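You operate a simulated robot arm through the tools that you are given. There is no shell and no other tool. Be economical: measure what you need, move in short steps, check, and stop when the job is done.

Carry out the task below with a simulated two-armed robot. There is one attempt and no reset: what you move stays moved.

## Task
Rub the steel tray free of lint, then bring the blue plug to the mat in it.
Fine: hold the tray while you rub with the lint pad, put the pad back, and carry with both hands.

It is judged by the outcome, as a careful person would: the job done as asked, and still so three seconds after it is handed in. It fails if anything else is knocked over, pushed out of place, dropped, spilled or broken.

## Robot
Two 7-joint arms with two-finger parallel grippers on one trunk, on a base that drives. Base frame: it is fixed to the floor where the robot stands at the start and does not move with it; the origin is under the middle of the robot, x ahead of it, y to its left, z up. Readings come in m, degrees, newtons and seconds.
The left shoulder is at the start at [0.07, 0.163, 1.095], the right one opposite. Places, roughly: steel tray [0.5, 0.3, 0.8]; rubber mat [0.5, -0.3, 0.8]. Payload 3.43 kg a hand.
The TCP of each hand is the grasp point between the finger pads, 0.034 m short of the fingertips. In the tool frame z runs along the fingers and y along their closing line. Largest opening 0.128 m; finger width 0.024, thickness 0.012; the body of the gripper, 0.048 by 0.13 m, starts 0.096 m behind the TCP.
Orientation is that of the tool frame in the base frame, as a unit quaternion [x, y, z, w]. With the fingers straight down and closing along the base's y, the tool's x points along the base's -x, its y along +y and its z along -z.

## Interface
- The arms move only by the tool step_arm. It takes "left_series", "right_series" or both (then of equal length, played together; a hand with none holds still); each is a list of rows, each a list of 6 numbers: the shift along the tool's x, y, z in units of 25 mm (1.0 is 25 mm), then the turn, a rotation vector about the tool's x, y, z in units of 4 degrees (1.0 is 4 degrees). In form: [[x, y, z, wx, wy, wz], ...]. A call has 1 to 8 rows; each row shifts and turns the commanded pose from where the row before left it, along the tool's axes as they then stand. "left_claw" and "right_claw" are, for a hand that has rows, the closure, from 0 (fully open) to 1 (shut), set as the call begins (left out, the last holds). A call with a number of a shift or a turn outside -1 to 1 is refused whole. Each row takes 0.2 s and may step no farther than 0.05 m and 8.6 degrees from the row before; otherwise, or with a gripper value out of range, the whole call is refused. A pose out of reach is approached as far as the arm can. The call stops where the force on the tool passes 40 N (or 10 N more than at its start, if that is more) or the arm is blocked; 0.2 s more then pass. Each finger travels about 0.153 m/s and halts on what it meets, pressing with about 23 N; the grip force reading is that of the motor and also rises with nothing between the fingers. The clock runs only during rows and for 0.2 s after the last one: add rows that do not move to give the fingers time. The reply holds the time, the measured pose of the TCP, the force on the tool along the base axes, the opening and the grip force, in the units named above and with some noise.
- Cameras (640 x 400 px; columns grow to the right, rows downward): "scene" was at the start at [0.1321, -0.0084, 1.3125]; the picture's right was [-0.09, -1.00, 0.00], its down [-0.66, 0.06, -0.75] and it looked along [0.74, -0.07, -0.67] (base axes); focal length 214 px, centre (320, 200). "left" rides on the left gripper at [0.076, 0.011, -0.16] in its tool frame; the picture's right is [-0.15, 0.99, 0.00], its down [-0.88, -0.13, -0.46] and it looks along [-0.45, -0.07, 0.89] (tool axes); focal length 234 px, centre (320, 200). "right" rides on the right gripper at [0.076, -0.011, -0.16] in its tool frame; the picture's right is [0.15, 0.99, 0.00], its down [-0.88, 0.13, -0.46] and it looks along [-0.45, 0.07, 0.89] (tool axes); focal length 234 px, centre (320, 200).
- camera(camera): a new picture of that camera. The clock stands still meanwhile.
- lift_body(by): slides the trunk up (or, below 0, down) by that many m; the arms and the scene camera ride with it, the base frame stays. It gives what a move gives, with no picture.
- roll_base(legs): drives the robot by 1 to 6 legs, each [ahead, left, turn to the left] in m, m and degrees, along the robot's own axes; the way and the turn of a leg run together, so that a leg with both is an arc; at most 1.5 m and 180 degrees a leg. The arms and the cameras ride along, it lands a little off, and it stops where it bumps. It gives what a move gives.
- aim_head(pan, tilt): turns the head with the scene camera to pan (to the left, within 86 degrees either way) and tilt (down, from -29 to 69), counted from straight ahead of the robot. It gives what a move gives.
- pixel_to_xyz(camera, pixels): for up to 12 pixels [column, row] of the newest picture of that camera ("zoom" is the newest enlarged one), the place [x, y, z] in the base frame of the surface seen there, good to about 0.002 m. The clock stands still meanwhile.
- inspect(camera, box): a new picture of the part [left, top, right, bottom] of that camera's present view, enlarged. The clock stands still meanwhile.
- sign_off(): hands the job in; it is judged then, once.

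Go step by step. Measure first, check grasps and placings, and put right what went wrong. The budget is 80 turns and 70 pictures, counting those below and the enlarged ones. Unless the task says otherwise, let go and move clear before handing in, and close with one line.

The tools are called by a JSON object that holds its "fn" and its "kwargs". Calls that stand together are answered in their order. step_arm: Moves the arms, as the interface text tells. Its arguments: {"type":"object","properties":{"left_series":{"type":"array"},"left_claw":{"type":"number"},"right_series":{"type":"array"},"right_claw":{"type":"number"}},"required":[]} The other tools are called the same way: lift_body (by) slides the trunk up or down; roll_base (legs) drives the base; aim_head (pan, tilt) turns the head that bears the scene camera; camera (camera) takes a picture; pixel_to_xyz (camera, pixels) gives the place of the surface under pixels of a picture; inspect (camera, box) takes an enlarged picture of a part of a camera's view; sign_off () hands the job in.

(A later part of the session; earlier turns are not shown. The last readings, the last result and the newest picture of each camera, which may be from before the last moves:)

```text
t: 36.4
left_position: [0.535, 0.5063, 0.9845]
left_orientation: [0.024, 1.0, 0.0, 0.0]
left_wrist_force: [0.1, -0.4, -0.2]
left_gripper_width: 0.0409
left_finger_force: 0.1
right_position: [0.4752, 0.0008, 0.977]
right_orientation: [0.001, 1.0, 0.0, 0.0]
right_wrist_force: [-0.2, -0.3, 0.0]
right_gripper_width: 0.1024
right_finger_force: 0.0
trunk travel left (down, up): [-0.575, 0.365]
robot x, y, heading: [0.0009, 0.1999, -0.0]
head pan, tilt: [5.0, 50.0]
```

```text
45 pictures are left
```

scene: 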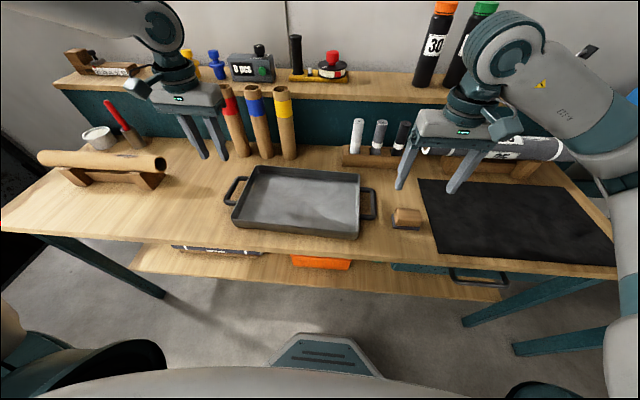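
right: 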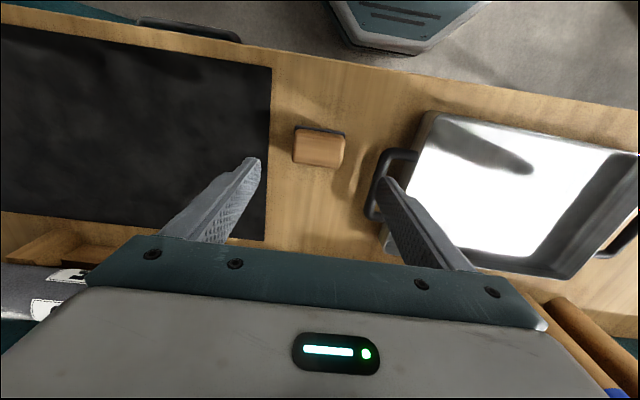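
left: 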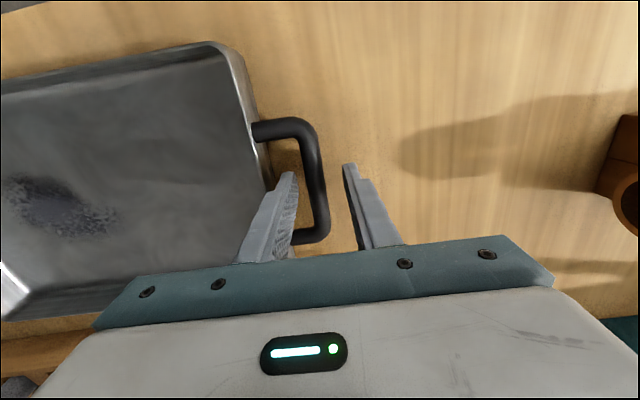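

Pad is back in place and the tray looks clean. Now I raise the arms and trunk, then drive left and ahead so the left hand reaches the blue plug on the shelf.

{"fn": "step_arm", "kwargs": {"left_series": [[0, 0, -1, 0, 0, 0], [0, 0, -1, 0, 0, 0], [0, 0, -1, 0, 0, 0], [0, 0, -1, 0, 0, 0], [0, 0, -1, 0, 0, 0], [0, 0, -1, 0, 0, 0], [0, 0, -1, 0, 0, 0], [0, 0, -1, 0, 0, 0]], "right_series": [[0, 0, -0.5, 0, 0, 0], [0, 0, -0.5, 0, 0, 0], [0, 0, -0.5, 0, 0, 0], [0, 0, -0.5, 0, 0, 0], [0, 0, -0.5, 0, 0, 0], [0, 0, -0.5, 0, 0, 0], [0, 0, -0.5, 0, 0, 0], [0, 0, -0.5, 0, 0, 0]]}}

{"fn": "lift_body", "kwargs": {"by": 0.15}}

{"fn": "roll_base", "kwargs": {"legs": [[0, 0.21, 0], [0.13, 0, 0]]}}

{"fn": "aim_head", "kwargs": {"pan": 12, "tilt": 35}}

{"fn": "camera", "kwargs": {"camera": "scene"}}

{"fn": "camera", "kwargs": {"camera": "left"}}

```text
t: 38.2
left_position: [0.5349, 0.5063, 1.1841]
left_orientation: [0.024, 1.0, 0.0, 0.0]
left_wrist_force: [-0.7, -0.2, -0.1]
left_gripper_width: 0.0408
left_finger_force: 0.2
right_position: [0.4772, 0.0, 1.0766]
right_orientation: [0.002, 1.0, 0.0, 0.0]
right_wrist_force: [0.2, -1.2, -0.3]
right_gripper_width: 0.1024
right_finger_force: 0.1
trunk travel left (down, up): [-0.575, 0.365]
robot x, y, heading: [-0.0011, 0.2014, -0.3]
head pan, tilt: [5.0, 50.0]
```

```text
t: 40.0
left_position: [0.5353, 0.5065, 1.3338]
left_orientation: [0.024, 1.0, 0.001, 0.0]
left_wrist_force: [0.4, 0.2, -0.7]
left_gripper_width: 0.041
left_finger_force: 0.0
right_position: [0.4789, -0.0004, 1.226]
right_orientation: [0.002, 1.0, 0.0, 0.0]
right_wrist_force: [-0.9, 0.8, 0.1]
right_gripper_width: 0.1027
right_finger_force: 0.0
trunk travel left (down, up): [-0.725, 0.215]
robot x, y, heading: [0.001, 0.2044, 0.0]
head pan, tilt: [5.0, 50.0]
```

```text
t: 42.5
left_position: [0.6657, 0.7205, 1.3346]
left_orientation: [0.024, 1.0, 0.001, 0.001]
left_wrist_force: [-0.1, 0.2, -0.2]
left_gripper_width: 0.041
left_finger_force: 0.0
right_position: [0.6075, 0.2124, 1.2272]
right_orientation: [0.002, 1.0, 0.0, 0.001]
right_wrist_force: [0.2, 0.6, 0.7]
right_gripper_width: 0.1024
right_finger_force: 0.1
trunk travel left (down, up): [-0.725, 0.215]
robot x, y, heading: [0.1332, 0.4146, -0.3]
head pan, tilt: [5.0, 50.0]
```

```text
t: 43.3
left_position: [0.6681, 0.7195, 1.3325]
left_orientation: [0.024, 1.0, 0.0, 0.001]
left_wrist_force: [-0.5, 0.2, -0.2]
left_gripper_width: 0.0411
left_finger_force: 0.0
right_position: [0.6105, 0.2117, 1.2248]
right_orientation: [0.002, 1.0, 0.0, 0.0]
right_wrist_force: [0.5, 0.3, -0.5]
right_gripper_width: 0.1024
right_finger_force: 0.1
trunk travel left (down, up): [-0.725, 0.215]
robot x, y, heading: [0.134, 0.4158, 0.1]
head pan, tilt: [12.0, 35.0]
```

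```text
44 pictures are left
```

scene: 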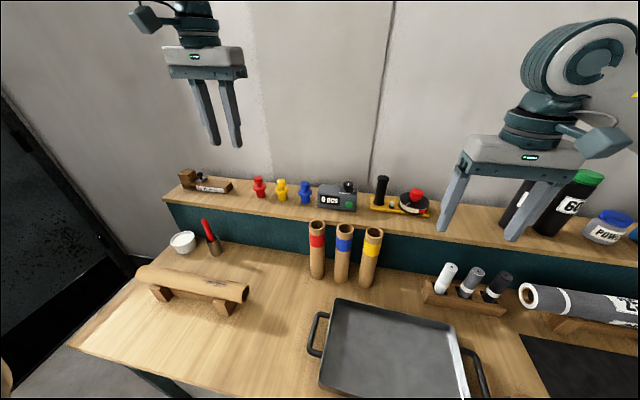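

```text
43 pictures are left
```

left: 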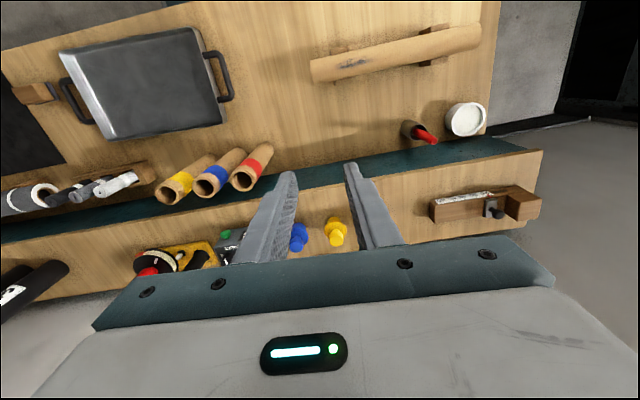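

The blue plug is at (305,190) in the scene. I zoom and measure it.

{"fn": "inspect", "kwargs": {"camera": "scene", "box": [264, 165, 344, 215]}}

{"fn": "pixel_to_xyz", "kwargs": {"camera": "zoom", "pixels": [[320, 125], [320, 145], [320, 170], [320, 190], [320, 215], [320, 250], [320, 280], [300, 190], [345, 190], [150, 190], [430, 180], [440, 200]]}}

```text
8.00 times, centred on (304, 190) of scene
```

zoom: 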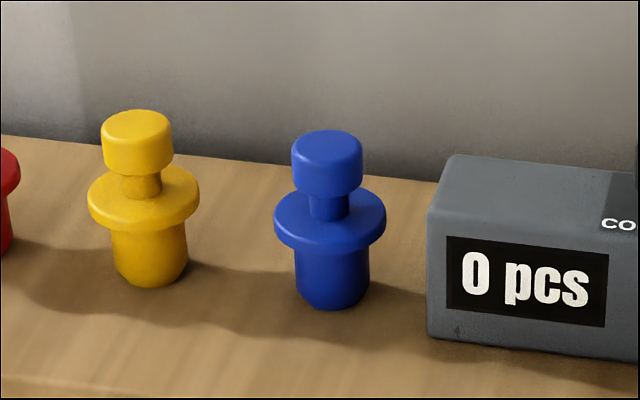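

```text
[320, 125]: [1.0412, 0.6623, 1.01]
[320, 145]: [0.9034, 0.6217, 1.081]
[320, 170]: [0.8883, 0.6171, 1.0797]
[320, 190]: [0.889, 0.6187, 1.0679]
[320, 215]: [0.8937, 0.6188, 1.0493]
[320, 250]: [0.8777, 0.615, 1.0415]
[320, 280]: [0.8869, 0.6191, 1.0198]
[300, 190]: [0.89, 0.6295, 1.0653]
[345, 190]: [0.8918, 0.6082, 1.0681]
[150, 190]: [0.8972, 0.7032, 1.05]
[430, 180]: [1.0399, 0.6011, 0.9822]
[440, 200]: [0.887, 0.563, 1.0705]
```

Knob centre about (0.903, 0.6155), Ø≈0.033, z 1.062–1.083, with the flange below 1.05. I move the left hand above it with a 0.05 opening.

{"fn": "step_arm", "kwargs": {"left_series": [[-0.963, -0.372, 0.3, 0, 0, 0], [-0.963, -0.372, 0.3, 0, 0, 0], [-0.963, -0.372, 0.3, 0, 0, 0], [-0.963, -0.372, 0.3, 0, 0, 0], [-0.963, -0.372, 0.3, 0, 0, 0], [-0.963, -0.372, 0.3, 0, 0, 0], [-0.963, -0.372, 0.3, 0, 0, 0], [-0.963, -0.372, 0.3, 0, 0, 0]], "left_claw": 0.61}}

{"fn": "step_arm", "kwargs": {"left_series": [[-0.963, -0.372, 0, 0, 0, 0], [-0.963, -0.372, 0, 0, 0, 0], [0, 0, 0.9, 0, 0, 0], [0, 0, 0.9, 0, 0, 0], [0, 0, 0.9, 0, 0, 0], [0, 0, 0.9, 0, 0, 0], [0, 0, 0, 0, 0, 0]]}}

{"fn": "camera", "kwargs": {"camera": "left"}}

{"fn": "inspect", "kwargs": {"camera": "scene", "box": [240, 115, 360, 215]}}

```text
t: 45.1
left_position: [0.7983, 0.6717, 1.2883]
left_orientation: [0.022, 1.0, 0.0, 0.0]
left_wrist_force: [-0.3, -1.1, -0.6]
left_gripper_width: 0.05
left_finger_force: 0.1
left hand out of reach, approached as far as the arm can: row 6, 7, 8
right_position: [0.6099, 0.2122, 1.227]
right_orientation: [0.002, 1.0, 0.0, 0.0]
right_wrist_force: [0.0, -0.1, 0.0]
right_gripper_width: 0.1024
right_finger_force: 0.2
trunk travel left (down, up): [-0.725, 0.215]
robot x, y, heading: [0.1309, 0.414, -0.2]
head pan, tilt: [12.0, 35.0]
```

```text
t: 46.7
left_position: [0.7981, 0.6708, 1.2003]
left_orientation: [0.023, 1.0, 0.0, 0.0]
left_wrist_force: [0.2, -0.7, 0.1]
left_gripper_width: 0.0496
left_finger_force: 0.0
left hand out of reach, approached as far as the arm can: row 1, 2
right_position: [0.61, 0.2123, 1.2267]
right_orientation: [0.002, 1.0, 0.0, 0.0]
right_wrist_force: [0.5, 0.1, -0.1]
right_gripper_width: 0.1025
right_finger_force: 0.1
trunk travel left (down, up): [-0.725, 0.215]
robot x, y, heading: [0.1334, 0.4157, -0.1]
head pan, tilt: [12.0, 35.0]
```

```text
41 pictures are left
```

left: 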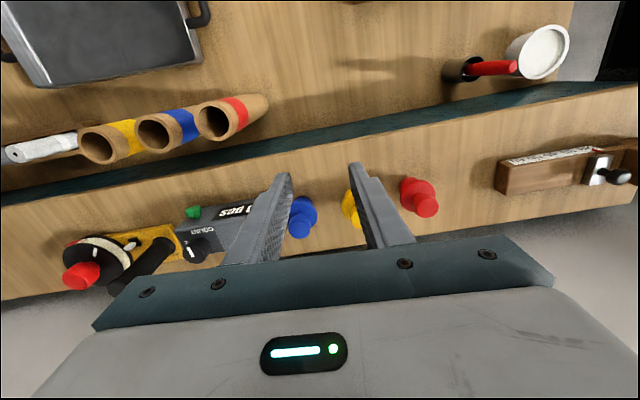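

```text
4.00 times, centred on (300, 165) of scene
```

zoom: 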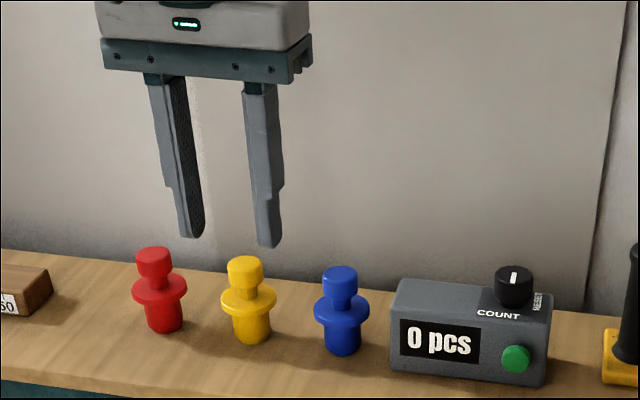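

Straight-down reach ends at x≈0.80. I tilt the left tool 32° forward so the wrist stays back while the fingers reach the knob.

{"fn": "step_arm", "kwargs": {"left_series": [[0, 0, 0, 0, -1, 0], [0, 0, 0, 0, -1, 0], [0, 0, 0, 0, -1, 0], [0, 0, 0, 0, -1, 0], [0, 0, 0, 0, -1, 0], [0, 0, 0, 0, -1, 0], [0, 0, 0, 0, -1, 0], [0, 0, 0, 0, -1, 0]]}}

```text
t: 48.5
left_position: [0.7979, 0.6728, 1.1991]
left_orientation: [0.022, 0.961, -0.007, 0.277]
left_wrist_force: [0.2, -0.2, 0.5]
left_gripper_width: 0.05
left_finger_force: 0.0
right_position: [0.6093, 0.2127, 1.2259]
right_orientation: [0.003, 1.0, -0.001, 0.0]
right_wrist_force: [-0.1, 0.2, -0.1]
right_gripper_width: 0.1025
right_finger_force: 0.0
trunk travel left (down, up): [-0.725, 0.215]
robot x, y, heading: [0.1319, 0.4094, -0.2]
head pan, tilt: [12.0, 35.0]
```

Tilt is 32° now. I move to the pre-grasp point 8 cm back along the fingers from the knob.

{"fn": "step_arm", "kwargs": {"left_series": [[-0.34, -0.693, 0.857, 0, 0, 0], [-0.34, -0.693, 0.857, 0, 0, 0], [-0.34, -0.693, 0.857, 0, 0, 0], [0, 0, 0, 0, 0, 0]]}}

{"fn": "inspect", "kwargs": {"camera": "left", "box": [160, 80, 480, 280]}}

{"fn": "inspect", "kwargs": {"camera": "scene", "box": [240, 115, 360, 215]}}

```text
t: 49.5
left_position: [0.852, 0.6165, 1.1601]
left_orientation: [0.023, 0.961, -0.007, 0.277]
left_wrist_force: [0.3, 0.2, -0.1]
left_gripper_width: 0.0499
left_finger_force: 0.0
right_position: [0.6085, 0.2118, 1.2255]
right_orientation: [0.002, 1.0, 0.0, 0.001]
right_wrist_force: [0.0, -0.4, -0.5]
right_gripper_width: 0.1024
right_finger_force: 0.0
trunk travel left (down, up): [-0.725, 0.215]
robot x, y, heading: [0.1306, 0.4122, -0.1]
head pan, tilt: [12.0, 35.0]
```

```text
2.00 times, centred on (320, 180) of left
```

zoom: 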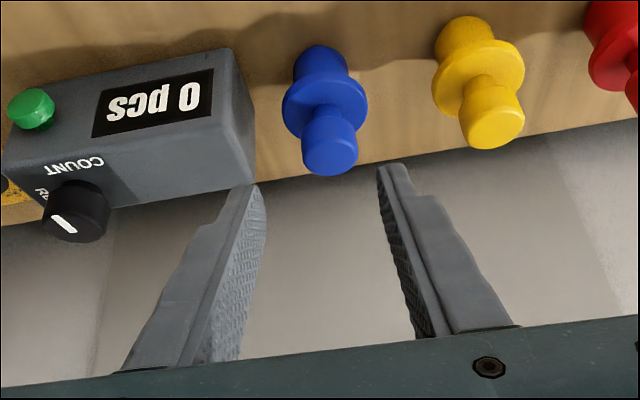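

```text
4.00 times, centred on (300, 165) of scene
```

zoom: 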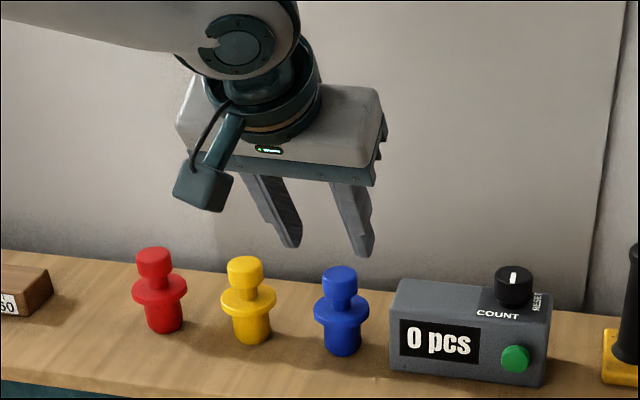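

I refine the knob location from the left camera (around (325,158) original).

{"fn": "camera", "kwargs": {"camera": "left"}}

{"fn": "pixel_to_xyz", "kwargs": {"camera": "left", "pixels": [[325, 162], [313, 160], [337, 158], [325, 153], [325, 148], [326, 144], [306, 128], [341, 125]]}}

```text
37 pictures are left
```

left: 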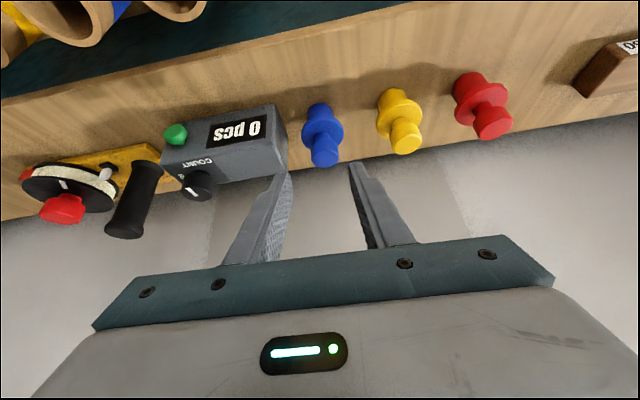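

```text
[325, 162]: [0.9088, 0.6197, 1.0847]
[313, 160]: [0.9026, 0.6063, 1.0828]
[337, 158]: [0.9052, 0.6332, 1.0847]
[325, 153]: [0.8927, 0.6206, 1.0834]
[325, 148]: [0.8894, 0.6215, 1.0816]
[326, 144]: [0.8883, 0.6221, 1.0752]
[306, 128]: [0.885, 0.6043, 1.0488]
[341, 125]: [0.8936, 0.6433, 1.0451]
```

Knob centre refined to (0.904, 0.6195), top 1.0845. I advance along the fingers.

{"fn": "step_arm", "kwargs": {"left_series": [[0.02, 0.1, 0.6, 0, 0, 0], [0.02, 0.1, 0.6, 0, 0, 0], [0.02, 0, 0.6, 0, 0, 0], [0, 0, 0.6, 0, 0, 0], [0, 0, 0.5, 0, 0, 0], [0, 0, 0.3, 0, 0, 0], [0, 0, 0, 0, 0, 0]]}}

{"fn": "inspect", "kwargs": {"camera": "left", "box": [200, 80, 440, 230]}}

{"fn": "inspect", "kwargs": {"camera": "scene", "box": [264, 150, 344, 210]}}

```text
t: 51.1
left_position: [0.8942, 0.6199, 1.0895]
left_orientation: [0.023, 0.961, -0.006, 0.275]
left_wrist_force: [0.0, 0.2, -0.3]
left_gripper_width: 0.0498
left_finger_force: 0.1
right_position: [0.6098, 0.2134, 1.2249]
right_orientation: [0.002, 1.0, 0.0, -0.001]
right_wrist_force: [0.4, -0.5, -0.2]
right_gripper_width: 0.1023
right_finger_force: 0.1
trunk travel left (down, up): [-0.725, 0.215]
robot x, y, heading: [0.1304, 0.4122, 0.0]
head pan, tilt: [12.0, 35.0]
```

```text
2.67 times, centred on (320, 155) of left
```

zoom: 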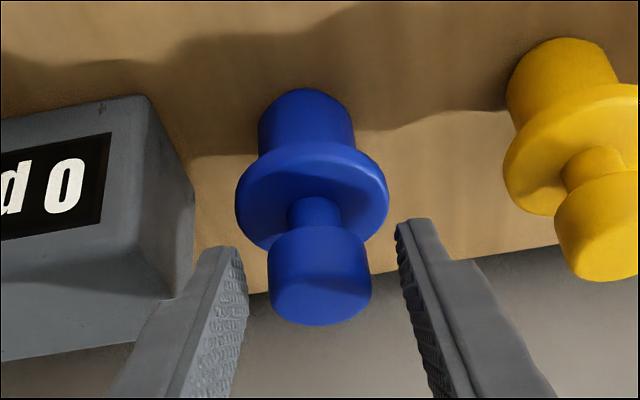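

```text
6.67 times, centred on (304, 180) of scene
```

zoom: 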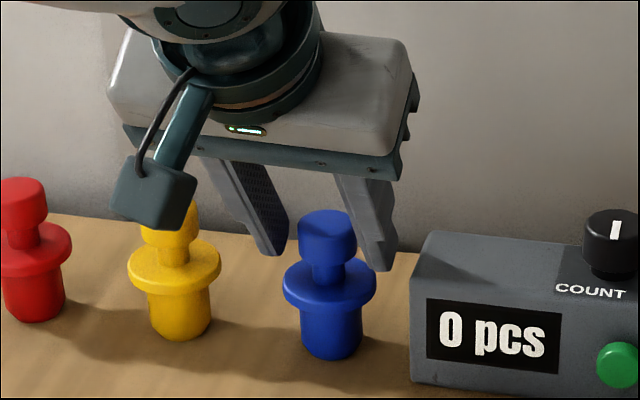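

The knob is centred between the fingertips. I close.

{"fn": "step_arm", "kwargs": {"left_series": [[0, 0, 0, 0, 0, 0], [0, 0, 0, 0, 0, 0], [0, 0, 0, 0, 0, 0]], "left_claw": 1}}

{"fn": "inspect", "kwargs": {"camera": "left", "box": [200, 80, 440, 230]}}

```text
t: 51.9
left_position: [0.893, 0.6199, 1.0899]
left_orientation: [0.023, 0.961, -0.006, 0.276]
left_wrist_force: [0.5, -0.6, 0.0]
left_gripper_width: 0.0307
left_finger_force: 22.8
right_position: [0.6101, 0.2138, 1.2271]
right_orientation: [0.002, 1.0, 0.0, 0.0]
right_wrist_force: [0.3, 0.3, -0.5]
right_gripper_width: 0.1023
right_finger_force: 0.2
trunk travel left (down, up): [-0.725, 0.215]
robot x, y, heading: [0.1295, 0.4129, -0.2]
head pan, tilt: [12.0, 35.0]
```

```text
2.67 times, centred on (320, 155) of left
```

zoom: 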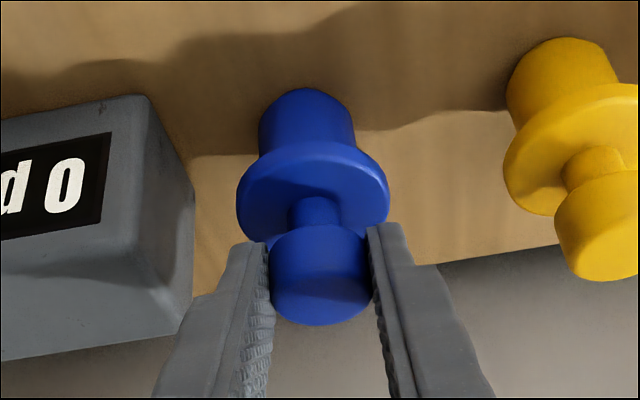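

Grip is firm at 0.0307. I lift straight up while moving the right hand aside.

{"fn": "step_arm", "kwargs": {"left_series": [[-0.27, 0, -0.42, 0, 0, 0], [-0.53, 0, -0.848, 0, 0, 0], [-0.53, 0, -0.848, 0, 0, 0], [-0.53, 0, -0.848, 0, 0, 0], [-0.53, 0, -0.848, 0, 0, 0], [0, 0, 0, 0, 0, 0], [0, 0, 0, 0, 0, 0], [0, 0, 0, 0, 0, 0]], "right_series": [[0, -1, 0, 0, 0, 0], [0, -1, 0, 0, 0, 0], [0, -1, 0, 0, 0, 0], [0, -1, 0, 0, 0, 0], [0, -1, 0, 0, 0, 0], [0, -1, 0, 0, 0, 0], [0, -1, 0, 0, 0, 0], [0, -1, 0, 0, 0, 0]]}}

{"fn": "camera", "kwargs": {"camera": "scene"}}

```text
t: 53.7
left_position: [0.8932, 0.6188, 1.2039]
left_orientation: [0.024, 0.961, -0.006, 0.275]
left_wrist_force: [-0.3, -0.7, -0.9]
left_gripper_width: 0.0308
left_finger_force: 23.2
right_position: [0.6098, 0.0123, 1.2248]
right_orientation: [0.001, 1.0, 0.001, 0.0]
right_wrist_force: [0.1, 0.3, 0.3]
right_gripper_width: 0.1023
right_finger_force: 0.1
trunk travel left (down, up): [-0.725, 0.215]
robot x, y, heading: [0.1293, 0.4127, -0.1]
head pan, tilt: [12.0, 35.0]
```

```text
33 pictures are left
```

scene: 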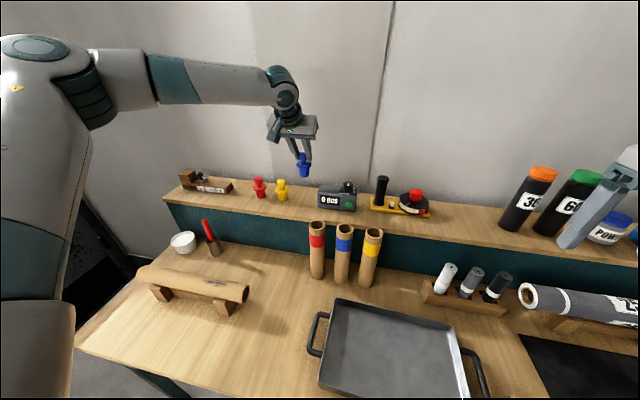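

Plug is in hand, nothing disturbed. I drive the base back and right so it is centred on the tray.

{"fn": "roll_base", "kwargs": {"legs": [[-0.13, 0, 0], [0, -0.12, 0]]}}

```text
t: 55.8
left_position: [0.7636, 0.5019, 1.2018]
left_orientation: [0.022, 0.961, -0.007, 0.276]
left_wrist_force: [-0.4, 0.3, -0.6]
left_gripper_width: 0.0305
left_finger_force: 22.7
right_position: [0.4802, -0.104, 1.2258]
right_orientation: [0.002, 1.0, 0.0, 0.001]
right_wrist_force: [0.4, 0.5, -0.4]
right_gripper_width: 0.1024
right_finger_force: 0.0
trunk travel left (down, up): [-0.725, 0.215]
robot x, y, heading: [0.001, 0.2952, -0.4]
head pan, tilt: [12.0, 35.0]
```

Base is at (0.00, 0.295). I move the plug above the tray centre.

{"fn": "step_arm", "kwargs": {"left_series": [[0.79, -0.85, -0.495, 0, 0, 0], [0.79, -0.85, -0.495, 0, 0, 0], [0.79, -0.85, -0.495, 0, 0, 0], [0.79, -0.85, -0.495, 0, 0, 0], [0.79, -0.85, -0.495, 0, 0, 0], [0.79, -0.85, -0.495, 0, 0, 0], [0.79, -0.85, -0.495, 0, 0, 0], [0.79, -0.85, -0.495, 0, 0, 0]]}}

{"fn": "step_arm", "kwargs": {"left_series": [[0.79, -0.85, -0.495, 0, 0, 0], [0.79, -0.85, -0.495, 0, 0, 0], [0.53, 0, 0.848, 0, 0, 0], [0.53, 0, 0.848, 0, 0, 0], [0.53, 0, 0.848, 0, 0, 0], [0.53, 0, 0.848, 0, 0, 0], [0.53, 0, 0.848, 0, 0, 0], [0.53, 0, 0.848, 0, 0, 0]]}}

{"fn": "aim_head", "kwargs": {"pan": 0, "tilt": 50}}

{"fn": "camera", "kwargs": {"camera": "scene"}}

```text
t: 57.6
left_position: [0.5985, 0.401, 1.2013]
left_orientation: [0.022, 0.961, -0.007, 0.276]
left_wrist_force: [-0.1, -0.8, -0.9]
left_gripper_width: 0.0307
left_finger_force: 23.2
left hand out of reach, approached as far as the arm can: row 5, 6, 7, 8
right_position: [0.4787, -0.1061, 1.2243]
right_orientation: [0.001, 1.0, 0.0, 0.001]
right_wrist_force: [-0.8, 0.0, 1.1]
right_gripper_width: 0.1025
right_finger_force: 0.0
trunk travel left (down, up): [-0.725, 0.215]
robot x, y, heading: [0.0022, 0.3013, -0.1]
head pan, tilt: [12.0, 35.0]
```

```text
t: 59.4
left_position: [0.5798, 0.4221, 1.0651]
left_orientation: [0.023, 0.961, -0.007, 0.275]
left_wrist_force: [1.0, 0.7, -0.8]
left_gripper_width: 0.0309
left_finger_force: 23.0
left hand out of reach, approached as far as the arm can: row 1, 2, 4, 5, 6, 7, 8
right_position: [0.4789, -0.1038, 1.2253]
right_orientation: [0.002, 1.0, 0.0, 0.0]
right_wrist_force: [0.1, 0.6, -0.4]
right_gripper_width: 0.1023
right_finger_force: 0.0
trunk travel left (down, up): [-0.725, 0.215]
robot x, y, heading: [0.0036, 0.2968, 0.1]
head pan, tilt: [12.0, 35.0]
```

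```text
t: 60.2
left_position: [0.5801, 0.4207, 1.0658]
left_orientation: [0.023, 0.961, -0.007, 0.275]
left_wrist_force: [0.9, -0.5, 0.0]
left_gripper_width: 0.0306
left_finger_force: 23.0
right_position: [0.4802, -0.1052, 1.2253]
right_orientation: [0.001, 1.0, 0.001, 0.001]
right_wrist_force: [-0.7, 0.0, 0.7]
right_gripper_width: 0.1025
right_finger_force: 0.2
trunk travel left (down, up): [-0.725, 0.215]
robot x, y, heading: [0.0004, 0.2962, -0.1]
head pan, tilt: [0.0, 50.0]
```

```text
32 pictures are left
```

scene: 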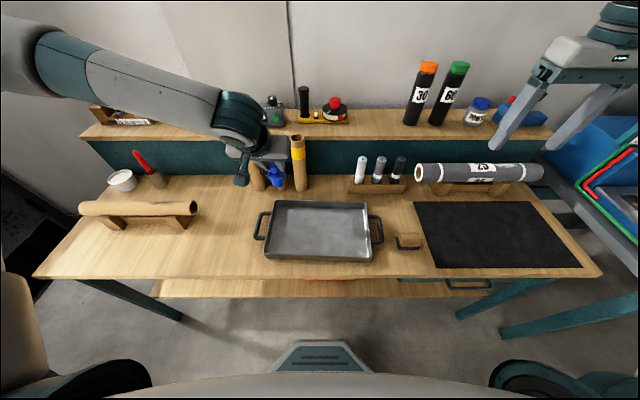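

The tilted arm can't fold closer, so I use the base and trunk instead: drive back 0.055 and right 0.125, then lower the trunk.

{"fn": "step_arm", "kwargs": {"left_series": [[0, 0, 0, 0, 0, 0]]}}

{"fn": "roll_base", "kwargs": {"legs": [[-0.055, 0, 0], [0, -0.125, 0]]}}

{"fn": "lift_body", "kwargs": {"by": -0.13}}

{"fn": "inspect", "kwargs": {"camera": "scene", "box": [180, 130, 420, 280]}}

{"fn": "inspect", "kwargs": {"camera": "left", "box": [160, 40, 480, 240]}}

```text
t: 60.6
left_position: [0.5795, 0.4221, 1.0652]
left_orientation: [0.023, 0.961, -0.008, 0.275]
left_wrist_force: [0.3, 0.2, -0.5]
left_gripper_width: 0.0306
left_finger_force: 22.9
right_position: [0.479, -0.106, 1.2252]
right_orientation: [0.002, 1.0, 0.001, 0.0]
right_wrist_force: [-0.2, 0.0, -1.0]
right_gripper_width: 0.1024
right_finger_force: 0.0
trunk travel left (down, up): [-0.725, 0.215]
robot x, y, heading: [0.0017, 0.2961, -0.3]
head pan, tilt: [0.0, 50.0]
```

```text
t: 62.4
left_position: [0.5227, 0.2984, 1.0653]
left_orientation: [0.023, 0.961, -0.008, 0.276]
left_wrist_force: [-0.1, -0.1, -0.2]
left_gripper_width: 0.0307
left_finger_force: 22.9
right_position: [0.4227, -0.2278, 1.2263]
right_orientation: [0.002, 1.0, 0.0, 0.001]
right_wrist_force: [-1.0, 0.4, 0.4]
right_gripper_width: 0.1023
right_finger_force: 0.1
trunk travel left (down, up): [-0.725, 0.215]
robot x, y, heading: [-0.0547, 0.1743, -0.3]
head pan, tilt: [0.0, 50.0]
```

```text
t: 64.0
left_position: [0.523, 0.2984, 0.9349]
left_orientation: [0.022, 0.961, -0.007, 0.275]
left_wrist_force: [0.3, -0.6, -0.6]
left_gripper_width: 0.0308
left_finger_force: 22.6
right_position: [0.4226, -0.2284, 1.095]
right_orientation: [0.001, 1.0, 0.0, 0.001]
right_wrist_force: [0.3, 0.1, -0.3]
right_gripper_width: 0.1022
right_finger_force: 0.0
trunk travel left (down, up): [-0.595, 0.345]
robot x, y, heading: [-0.0538, 0.1722, -0.0]
head pan, tilt: [0.0, 50.0]
```

```text
2.67 times, centred on (300, 205) of scene
```

zoom: 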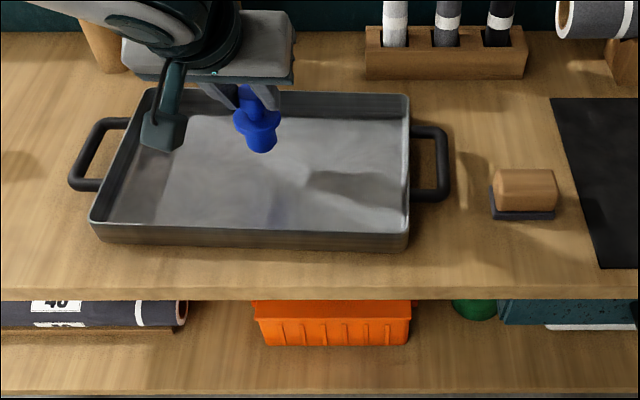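

```text
2.00 times, centred on (320, 140) of left
```

zoom: 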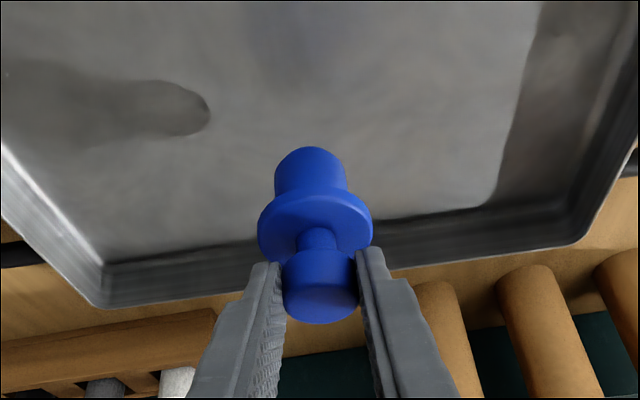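

Plug hangs upright above the tray centre. I lower the trunk in small amounts to set it down.

{"fn": "lift_body", "kwargs": {"by": -0.036}}

{"fn": "step_arm", "kwargs": {"left_series": [[0.053, 0, 0.085, 0, 0, 0], [0.053, 0, 0.085, 0, 0, 0], [0, 0, 0, 0, 0, 0]]}}

```text
t: 64.8
left_position: [0.523, 0.2981, 0.8991]
left_orientation: [0.023, 0.961, -0.007, 0.275]
left_wrist_force: [-0.2, -0.1, 0.2]
left_gripper_width: 0.0307
left_finger_force: 23.1
right_position: [0.423, -0.2284, 1.0589]
right_orientation: [0.002, 1.0, 0.0, 0.0]
right_wrist_force: [-0.3, -0.5, 0.4]
right_gripper_width: 0.1025
right_finger_force: 0.0
trunk travel left (down, up): [-0.559, 0.381]
robot x, y, heading: [-0.0541, 0.1715, -0.3]
head pan, tilt: [0.0, 50.0]
```

```text
t: 65.6
left_position: [0.5223, 0.2986, 0.8939]
left_orientation: [0.023, 0.961, -0.008, 0.276]
left_wrist_force: [-0.6, 0.4, 0.7]
left_gripper_width: 0.0307
left_finger_force: 23.7
right_position: [0.4231, -0.2281, 1.0577]
right_orientation: [0.002, 1.0, 0.0, 0.0]
right_wrist_force: [0.0, -0.5, -0.4]
right_gripper_width: 0.1024
right_finger_force: 0.0
trunk travel left (down, up): [-0.559, 0.381]
robot x, y, heading: [-0.055, 0.173, -0.3]
head pan, tilt: [0.0, 50.0]
```

{"fn": "step_arm", "kwargs": {"left_series": [[0.042, 0, 0.068, 0, 0, 0], [0, 0, 0, 0, 0, 0]]}}

{"fn": "inspect", "kwargs": {"camera": "left", "box": [240, 80, 400, 180]}}

```text
t: 66.2
left_position: [0.5226, 0.299, 0.8938]
left_orientation: [0.023, 0.961, -0.008, 0.276]
left_wrist_force: [-0.8, -0.8, 5.7]
left_gripper_width: 0.0305
left_finger_force: 23.5
right_position: [0.4229, -0.23, 1.0577]
right_orientation: [0.002, 1.0, 0.001, 0.0]
right_wrist_force: [0.1, -0.9, 0.9]
right_gripper_width: 0.1024
right_finger_force: 0.0
trunk travel left (down, up): [-0.559, 0.381]
robot x, y, heading: [-0.0541, 0.1729, -0.3]
head pan, tilt: [0.0, 50.0]
```

```text
4.00 times, centred on (320, 130) of left
```

zoom: 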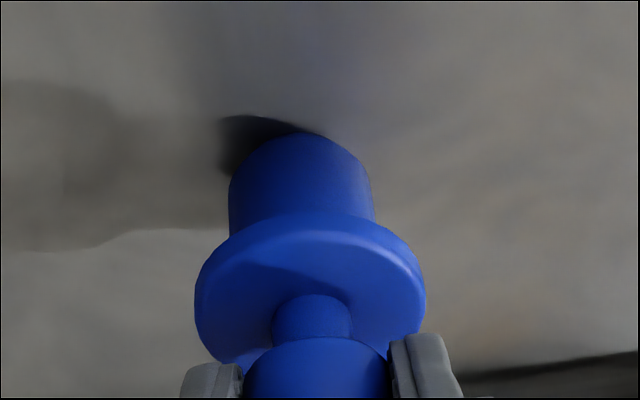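

The plug touches the tray floor (5.7 N). I open the fingers and raise the trunk straight up.

{"fn": "step_arm", "kwargs": {"left_series": [[0, 0, 0, 0, 0, 0], [0, 0, 0, 0, 0, 0]], "left_claw": 0.58}}

{"fn": "lift_body", "kwargs": {"by": 0.17}}

{"fn": "inspect", "kwargs": {"camera": "scene", "box": [180, 150, 420, 300]}}

```text
t: 66.8
left_position: [0.5238, 0.3004, 0.8935]
left_orientation: [0.024, 0.961, -0.009, 0.276]
left_wrist_force: [0.5, 0.2, 0.5]
left_gripper_width: 0.054
left_finger_force: 0.0
right_position: [0.424, -0.2301, 1.058]
right_orientation: [0.002, 1.0, 0.0, 0.0]
right_wrist_force: [0.6, -0.1, 0.2]
right_gripper_width: 0.1023
right_finger_force: 0.0
trunk travel left (down, up): [-0.559, 0.381]
robot x, y, heading: [-0.0549, 0.1702, -0.1]
head pan, tilt: [0.0, 50.0]
```

```text
t: 68.7
left_position: [0.5243, 0.2998, 1.064]
left_orientation: [0.022, 0.961, -0.008, 0.276]
left_wrist_force: [0.0, -0.1, 0.2]
left_gripper_width: 0.0537
left_finger_force: 0.0
right_position: [0.422, -0.2283, 1.2284]
right_orientation: [0.001, 1.0, 0.0, 0.0]
right_wrist_force: [-0.2, 0.7, -0.3]
right_gripper_width: 0.1024
right_finger_force: 0.0
trunk travel left (down, up): [-0.729, 0.211]
robot x, y, heading: [-0.0542, 0.1716, -0.1]
head pan, tilt: [0.0, 50.0]
```

```text
2.67 times, centred on (300, 225) of scene
```

zoom: 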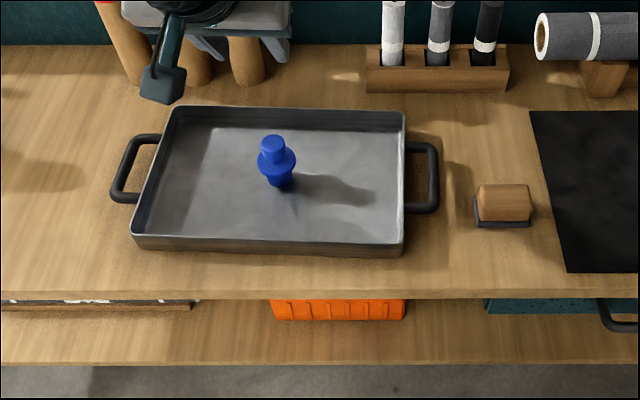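

The plug stands upright in the tray centre. I untilt the left hand in place and bring the right hand over toward the right handle.

{"fn": "step_arm", "kwargs": {"left_series": [[0, 0, 0, 0, 1, 0], [0, 0, 0, 0, 1, 0], [0, 0, 0, 0, 1, 0], [0, 0, 0, 0, 1, 0], [0, 0, 0, 0, 1, 0], [0, 0, 0, 0, 1, 0], [0, 0, 0, 0, 1, 0], [0, 0, 0, 0, 1, 0]], "right_series": [[0, 0.9, 0, 0, 0, 0.085], [0, 0.9, 0, 0, 0, 0.085], [0, 0.9, 0, 0, 0, 0.085], [0, 0.9, 0, 0, 0, 0.085], [0, 0.9, 0, 0, 0, 0.085], [0, 0.9, 0, 0, 0, 0.085], [0, 0.9, 0, 0, 0, 0.085], [0, 0.9, 0, 0, 0, 0.085]]}}

{"fn": "step_arm", "kwargs": {"left_series": [[0, 1, 0, 0, 0, 0], [0, 1, 0, 0, 0, 0], [0, 1, 0, 0, 0, 0], [0, 1, 0, 0, 0, 0], [0, 1, 0, 0, 0, 0], [0, 1, 0, 0, 0, 0], [0, 1, 0, 0, 0, 0], [0, 0.26, 0, 0, 0, 0]], "right_series": [[0, 0.5, 0.3, 0, 0, 0], [0, 0.5, 0.3, 0, 0, 0], [0, 0.5, 0.3, 0, 0, 0], [0, 0.5, 0.3, 0, 0, 0], [0, 0.5, 0.3, 0, 0, 0], [0, 0, 0.3, 0, 0, 0], [0, 0, 0.3, 0, 0, 0], [0, 0, 0.3, 0, 0, 0]], "left_claw": 0.69, "right_claw": 0.69}}

{"fn": "roll_base", "kwargs": {"legs": [[0.05, 0.03, 0]]}}

{"fn": "camera", "kwargs": {"camera": "right"}}

{"fn": "camera", "kwargs": {"camera": "left"}}

```text
t: 70.5
left_position: [0.5138, 0.3248, 1.0689]
left_orientation: [0.024, 1.0, -0.003, 0.001]
left_wrist_force: [0.7, 0.0, -0.2]
left_gripper_width: 0.0537
left_finger_force: 0.1
left hand out of reach, approached as far as the arm can: row 4, 5, 6, 7, 8
right_position: [0.4285, -0.048, 1.2286]
right_orientation: [0.025, 1.0, 0.0, 0.0]
right_wrist_force: [-0.2, -0.6, 0.1]
right_gripper_width: 0.1023
right_finger_force: 0.1
trunk travel left (down, up): [-0.729, 0.211]
robot x, y, heading: [-0.0528, 0.1729, 0.0]
head pan, tilt: [0.0, 50.0]
```

```text
t: 72.3
left_position: [0.522, 0.5069, 1.0698]
left_orientation: [0.025, 1.0, -0.002, 0.001]
left_wrist_force: [0.2, -0.5, -0.3]
left_gripper_width: 0.0397
left_finger_force: 0.2
right_position: [0.4315, 0.0139, 1.1672]
right_orientation: [0.025, 1.0, 0.0, 0.0]
right_wrist_force: [-0.1, 0.2, -0.1]
right_gripper_width: 0.0399
right_finger_force: 0.1
trunk travel left (down, up): [-0.729, 0.211]
robot x, y, heading: [-0.0569, 0.1724, -0.2]
head pan, tilt: [0.0, 50.0]
```

```text
t: 73.2
left_position: [0.5679, 0.5326, 1.0726]
left_orientation: [0.025, 1.0, 0.0, 0.002]
left_wrist_force: [0.1, -0.5, 0.1]
left_gripper_width: 0.0398
left_finger_force: 0.1
right_position: [0.4769, 0.0398, 1.1686]
right_orientation: [0.027, 1.0, 0.001, 0.002]
right_wrist_force: [0.1, -0.8, -0.3]
right_gripper_width: 0.0397
right_finger_force: 0.1
trunk travel left (down, up): [-0.729, 0.211]
robot x, y, heading: [-0.005, 0.2025, -0.5]
head pan, tilt: [0.0, 50.0]
```

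```text
27 pictures are left
```

right: 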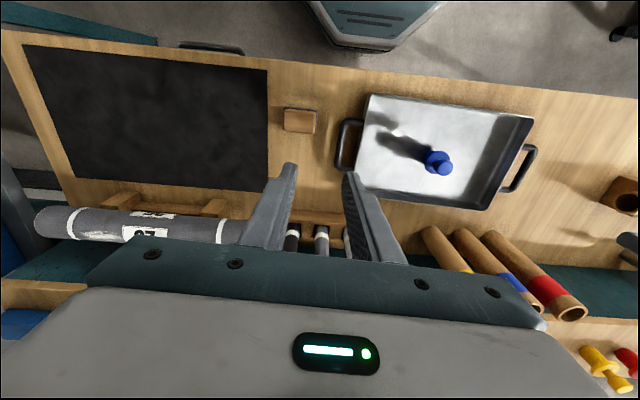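

```text
26 pictures are left
```

left: 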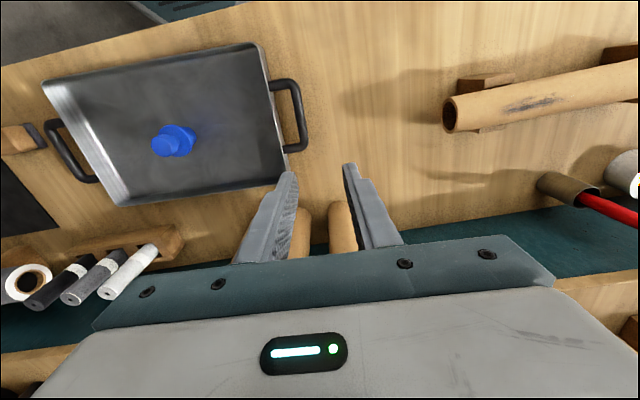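

I measure both handle bars: left one at about (300,115), right one at about (343,140).

{"fn": "pixel_to_xyz", "kwargs": {"camera": "left", "pixels": [[299, 110], [302, 128], [294, 90], [302, 140]]}}

{"fn": "pixel_to_xyz", "kwargs": {"camera": "right", "pixels": [[342, 130], [340, 140], [338, 150], [337, 160], [355, 122], [350, 169]]}}

{"fn": "inspect", "kwargs": {"camera": "right", "box": [300, 100, 396, 180]}}

{"fn": "pixel_to_xyz", "kwargs": {"camera": "zoom", "pixels": [[285, 180], [275, 230], [265, 290], [260, 330], [290, 150], [320, 135], [255, 360]]}}

```text
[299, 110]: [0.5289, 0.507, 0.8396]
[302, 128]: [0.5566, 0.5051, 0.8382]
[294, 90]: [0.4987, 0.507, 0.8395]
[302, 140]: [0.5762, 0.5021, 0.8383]
```

```text
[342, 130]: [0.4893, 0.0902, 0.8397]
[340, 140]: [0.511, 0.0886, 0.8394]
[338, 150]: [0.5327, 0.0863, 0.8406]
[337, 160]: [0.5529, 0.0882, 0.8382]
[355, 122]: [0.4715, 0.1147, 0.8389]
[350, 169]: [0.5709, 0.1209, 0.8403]
```

```text
5.00 times, centred on (348, 140) of right
```

zoom: 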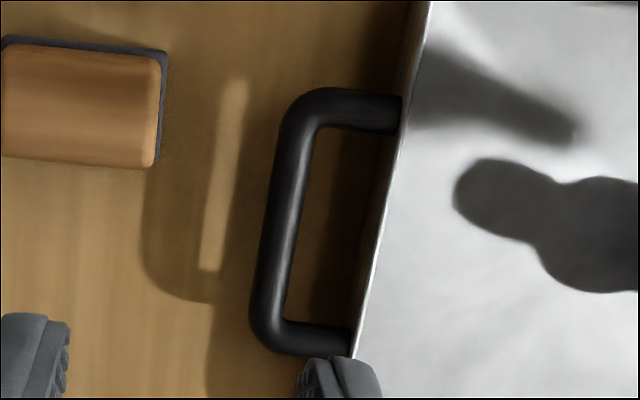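

```text
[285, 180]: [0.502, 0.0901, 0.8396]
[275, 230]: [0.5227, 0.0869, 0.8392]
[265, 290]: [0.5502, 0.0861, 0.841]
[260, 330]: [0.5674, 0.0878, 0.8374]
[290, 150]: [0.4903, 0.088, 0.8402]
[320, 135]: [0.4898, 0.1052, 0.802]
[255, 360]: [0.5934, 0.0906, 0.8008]
```

Right bar is at (0.52, 0.0868), left bar at (0.537, 0.506). I move both hands above the handles and part-way down.

{"fn": "step_arm", "kwargs": {"left_series": [[0.6, -0.57, 0, 0, 0, 0], [0.6, -0.57, 0, 0, 0, 0], [0, 0, 0.8, 0, 0, 0], [0, 0, 0.8, 0, 0, 0], [0, 0, 0.8, 0, 0, 0], [0, 0, 0.8, 0, 0, 0], [0, 0, 0.8, 0, 0, 0], [0, 0, 0.8, 0, 0, 0]], "right_series": [[-0.54, 0.657, 0.5, 0, 0, 0], [-0.54, 0.657, 0.5, 0, 0, 0], [-0.54, 0.657, 0.5, 0, 0, 0], [0, 0, 1, 0, 0, 0], [0, 0, 1, 0, 0, 0], [0, 0, 1, 0, 0, 0], [0, 0, 1, 0, 0, 0], [0, 0, 1, 0, 0, 0]]}}

```text
t: 75.0
left_position: [0.5396, 0.508, 0.9501]
left_orientation: [0.025, 1.0, -0.001, 0.0]
left_wrist_force: [-0.6, 0.2, -0.4]
left_gripper_width: 0.0398
left_finger_force: 0.0
right_position: [0.5241, 0.0894, 1.0062]
right_orientation: [0.025, 1.0, 0.0, 0.0]
right_wrist_force: [0.1, 0.8, -0.2]
right_gripper_width: 0.0397
right_finger_force: 0.0
trunk travel left (down, up): [-0.729, 0.211]
robot x, y, heading: [-0.005, 0.2022, -0.5]
head pan, tilt: [0.0, 50.0]
```

Nearly aligned. I go down to just above grasp height with millimetre corrections.

{"fn": "step_arm", "kwargs": {"left_series": [[0.1, -0.08, 0.49, 0, 0, 0], [0, 0, 0.49, 0, 0, 0], [0, 0, 0.49, 0, 0, 0], [0, 0, 0.49, 0, 0, 0], [0, 0, 0.49, 0, 0, 0], [0, 0, 0.49, 0, 0, 0], [0, 0, 0.49, 0, 0, 0], [0, 0, 0.49, 0, 0, 0]], "right_series": [[0.16, -0.1, 0.77, 0, 0, 0], [0, 0, 0.77, 0, 0, 0], [0, 0, 0.77, 0, 0, 0], [0, 0, 0.77, 0, 0, 0], [0, 0, 0.77, 0, 0, 0], [0, 0, 0.77, 0, 0, 0], [0, 0, 0.77, 0, 0, 0], [0, 0, 0.77, 0, 0, 0]]}}

{"fn": "inspect", "kwargs": {"camera": "right", "box": [200, 60, 440, 260]}}

{"fn": "inspect", "kwargs": {"camera": "left", "box": [200, 60, 440, 260]}}

```text
t: 76.8
left_position: [0.5357, 0.5072, 0.8561]
left_orientation: [0.025, 1.0, -0.002, 0.0]
left_wrist_force: [-0.7, -0.2, 0.5]
left_gripper_width: 0.0396
left_finger_force: 0.1
left hand out of reach, approached as far as the arm can: row 8
right_position: [0.5184, 0.0872, 0.8527]
right_orientation: [0.026, 1.0, 0.0, 0.0]
right_wrist_force: [0.4, 0.0, -0.1]
right_gripper_width: 0.0397
right_finger_force: 0.1
trunk travel left (down, up): [-0.729, 0.211]
robot x, y, heading: [-0.0047, 0.2005, -0.4]
head pan, tilt: [0.0, 50.0]
```

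```text
2.00 times, centred on (320, 160) of right
```

zoom: 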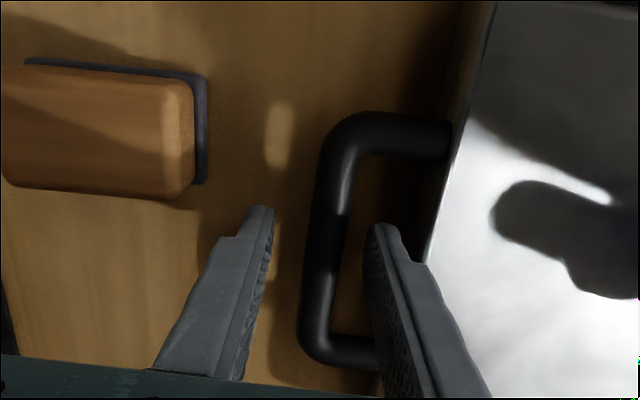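

```text
2.00 times, centred on (320, 160) of left
```

zoom: 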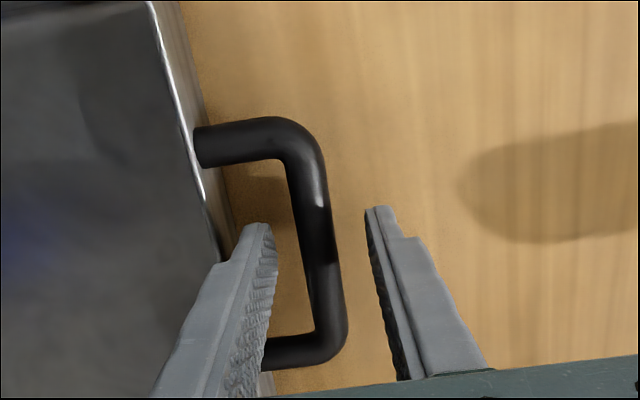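

The handles are well straddled. Before gripping I check the right side (rack, table leg) for clearance of the coming sideways drive.

{"fn": "aim_head", "kwargs": {"pan": -50, "tilt": 45}}

{"fn": "camera", "kwargs": {"camera": "scene"}}

{"fn": "pixel_to_xyz", "kwargs": {"camera": "scene", "pixels": [[320, 150], [400, 150], [450, 200], [350, 100], [500, 250], [300, 200], [250, 250], [400, 300], [450, 100], [550, 200], [200, 300], [350, 250]]}}

```text
t: 78.0
left_position: [0.535, 0.5077, 0.856]
left_orientation: [0.026, 1.0, -0.001, 0.0]
left_wrist_force: [-0.4, -1.2, -0.6]
left_gripper_width: 0.0398
left_finger_force: 0.1
right_position: [0.5178, 0.0877, 0.8522]
right_orientation: [0.027, 1.0, -0.001, 0.001]
right_wrist_force: [-0.2, 0.4, -0.8]
right_gripper_width: 0.0397
right_finger_force: 0.0
trunk travel left (down, up): [-0.729, 0.211]
robot x, y, heading: [-0.0054, 0.2015, -0.4]
head pan, tilt: [-50.0, 45.0]
```

```text
22 pictures are left
```

scene: 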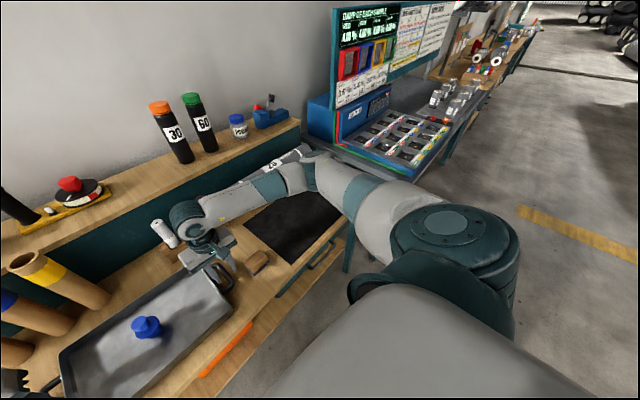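

```text
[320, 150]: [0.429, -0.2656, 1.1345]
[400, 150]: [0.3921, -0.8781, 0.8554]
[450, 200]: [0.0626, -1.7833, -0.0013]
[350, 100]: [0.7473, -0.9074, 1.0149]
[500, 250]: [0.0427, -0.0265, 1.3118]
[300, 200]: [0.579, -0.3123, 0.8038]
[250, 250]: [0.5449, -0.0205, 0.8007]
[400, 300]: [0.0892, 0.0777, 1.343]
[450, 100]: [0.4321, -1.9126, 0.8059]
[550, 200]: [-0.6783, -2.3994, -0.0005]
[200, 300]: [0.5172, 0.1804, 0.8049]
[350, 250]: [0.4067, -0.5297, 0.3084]
```

The neighbouring table begins at y≈−0.8, so about 0.45 m of base travel plus arm motion is safe. I lower the trunk 1 cm and grip both handles.

{"fn": "lift_body", "kwargs": {"by": -0.011}}

{"fn": "step_arm", "kwargs": {"left_series": [[0, 0, 0, 0, 0, 0], [0, 0, 0, 0, 0, 0], [0, 0, 0, 0, 0, 0]], "right_series": [[0, 0, 0, 0, 0, 0], [0, 0, 0, 0, 0, 0], [0, 0, 0, 0, 0, 0]], "left_claw": 1, "right_claw": 1}}

{"fn": "aim_head", "kwargs": {"pan": 0, "tilt": 50}}

{"fn": "lift_body", "kwargs": {"by": 0.02}}

{"fn": "camera", "kwargs": {"camera": "scene"}}

```text
t: 78.6
left_position: [0.5352, 0.5074, 0.845]
left_orientation: [0.025, 1.0, -0.002, 0.0]
left_wrist_force: [-1.1, 0.1, 0.6]
left_gripper_width: 0.0397
left_finger_force: 0.0
right_position: [0.5177, 0.0862, 0.8412]
right_orientation: [0.026, 1.0, 0.001, 0.001]
right_wrist_force: [0.7, -0.6, -0.5]
right_gripper_width: 0.0395
right_finger_force: 0.1
trunk travel left (down, up): [-0.718, 0.222]
robot x, y, heading: [-0.0039, 0.1995, -0.1]
head pan, tilt: [-50.0, 45.0]
```

```text
t: 79.4
left_position: [0.5344, 0.5067, 0.8451]
left_orientation: [0.026, 1.0, -0.003, 0.001]
left_wrist_force: [-0.8, -18.8, -0.8]
left_gripper_width: 0.0158
left_finger_force: 23.5
right_position: [0.5183, 0.0876, 0.8414]
right_orientation: [0.026, 1.0, 0.001, 0.001]
right_wrist_force: [0.3, 18.9, -0.2]
right_gripper_width: 0.0158
right_finger_force: 23.1
trunk travel left (down, up): [-0.718, 0.222]
robot x, y, heading: [-0.0039, 0.1997, -0.4]
head pan, tilt: [-50.0, 45.0]
```

```text
t: 80.6
left_position: [0.5355, 0.5071, 0.8447]
left_orientation: [0.025, 1.0, -0.002, 0.0]
left_wrist_force: [-1.4, -30.3, -0.1]
left_gripper_width: 0.0157
left_finger_force: 23.0
right_position: [0.5178, 0.0887, 0.8404]
right_orientation: [0.025, 1.0, 0.004, 0.001]
right_wrist_force: [-0.1, 31.1, 0.2]
right_gripper_width: 0.0155
right_finger_force: 23.4
trunk travel left (down, up): [-0.718, 0.222]
robot x, y, heading: [-0.0028, 0.2008, -0.5]
head pan, tilt: [0.0, 50.0]
```

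```text
t: 81.3
left_position: [0.536, 0.5056, 0.8644]
left_orientation: [0.024, 1.0, -0.003, 0.001]
left_wrist_force: [-0.9, -31.7, -2.8]
left_gripper_width: 0.0155
left_finger_force: 22.6
right_position: [0.518, 0.0886, 0.8627]
right_orientation: [0.026, 1.0, 0.003, 0.0]
right_wrist_force: [0.6, 31.9, -3.0]
right_gripper_width: 0.0157
right_finger_force: 23.0
trunk travel left (down, up): [-0.738, 0.202]
robot x, y, heading: [-0.0087, 0.2069, -0.2]
head pan, tilt: [0.0, 50.0]
```

```text
21 pictures are left
```

scene: 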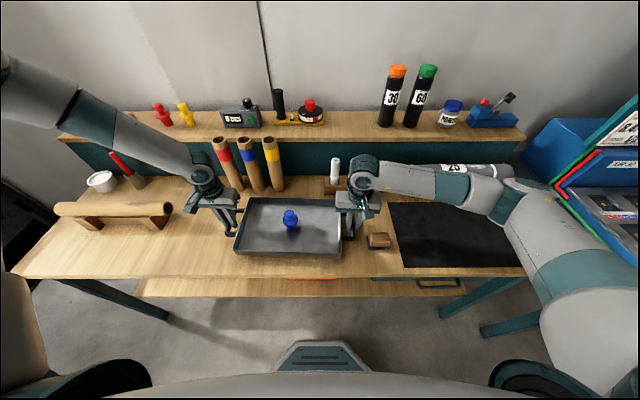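

The tray is up with about 31 N of tension between the hands. I relax it by bringing the hands about 2 mm each inward, then check.

{"fn": "step_arm", "kwargs": {"left_series": [[0, -0.04, 0, 0, 0, 0], [0, -0.04, 0, 0, 0, 0], [0, 0, 0, 0, 0, 0]], "right_series": [[0, 0.04, 0, 0, 0, 0], [0, 0.04, 0, 0, 0, 0], [0, 0, 0, 0, 0, 0]]}}

{"fn": "inspect", "kwargs": {"camera": "scene", "box": [200, 150, 400, 275]}}

```text
t: 82.1
left_position: [0.5354, 0.5071, 0.8653]
left_orientation: [0.025, 1.0, -0.002, 0.0]
left_wrist_force: [0.6, -18.8, -2.9]
left_gripper_width: 0.0155
left_finger_force: 22.9
right_position: [0.5179, 0.0888, 0.8603]
right_orientation: [0.027, 1.0, 0.0, 0.0]
right_wrist_force: [-1.0, 18.2, -2.3]
right_gripper_width: 0.0154
right_finger_force: 22.7
trunk travel left (down, up): [-0.738, 0.202]
robot x, y, heading: [-0.0056, 0.2003, -0.4]
head pan, tilt: [0.0, 50.0]
```

```text
3.20 times, centred on (300, 212) of scene
```

zoom: 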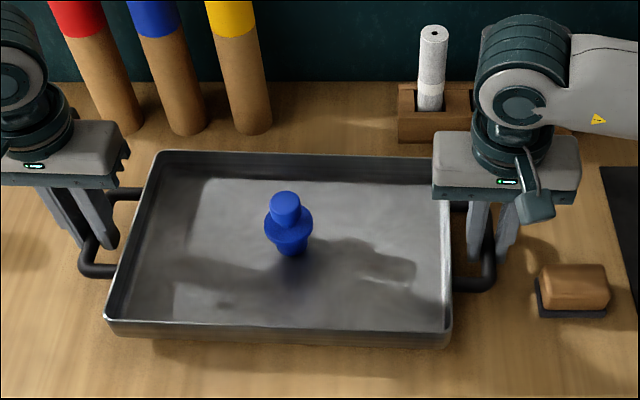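

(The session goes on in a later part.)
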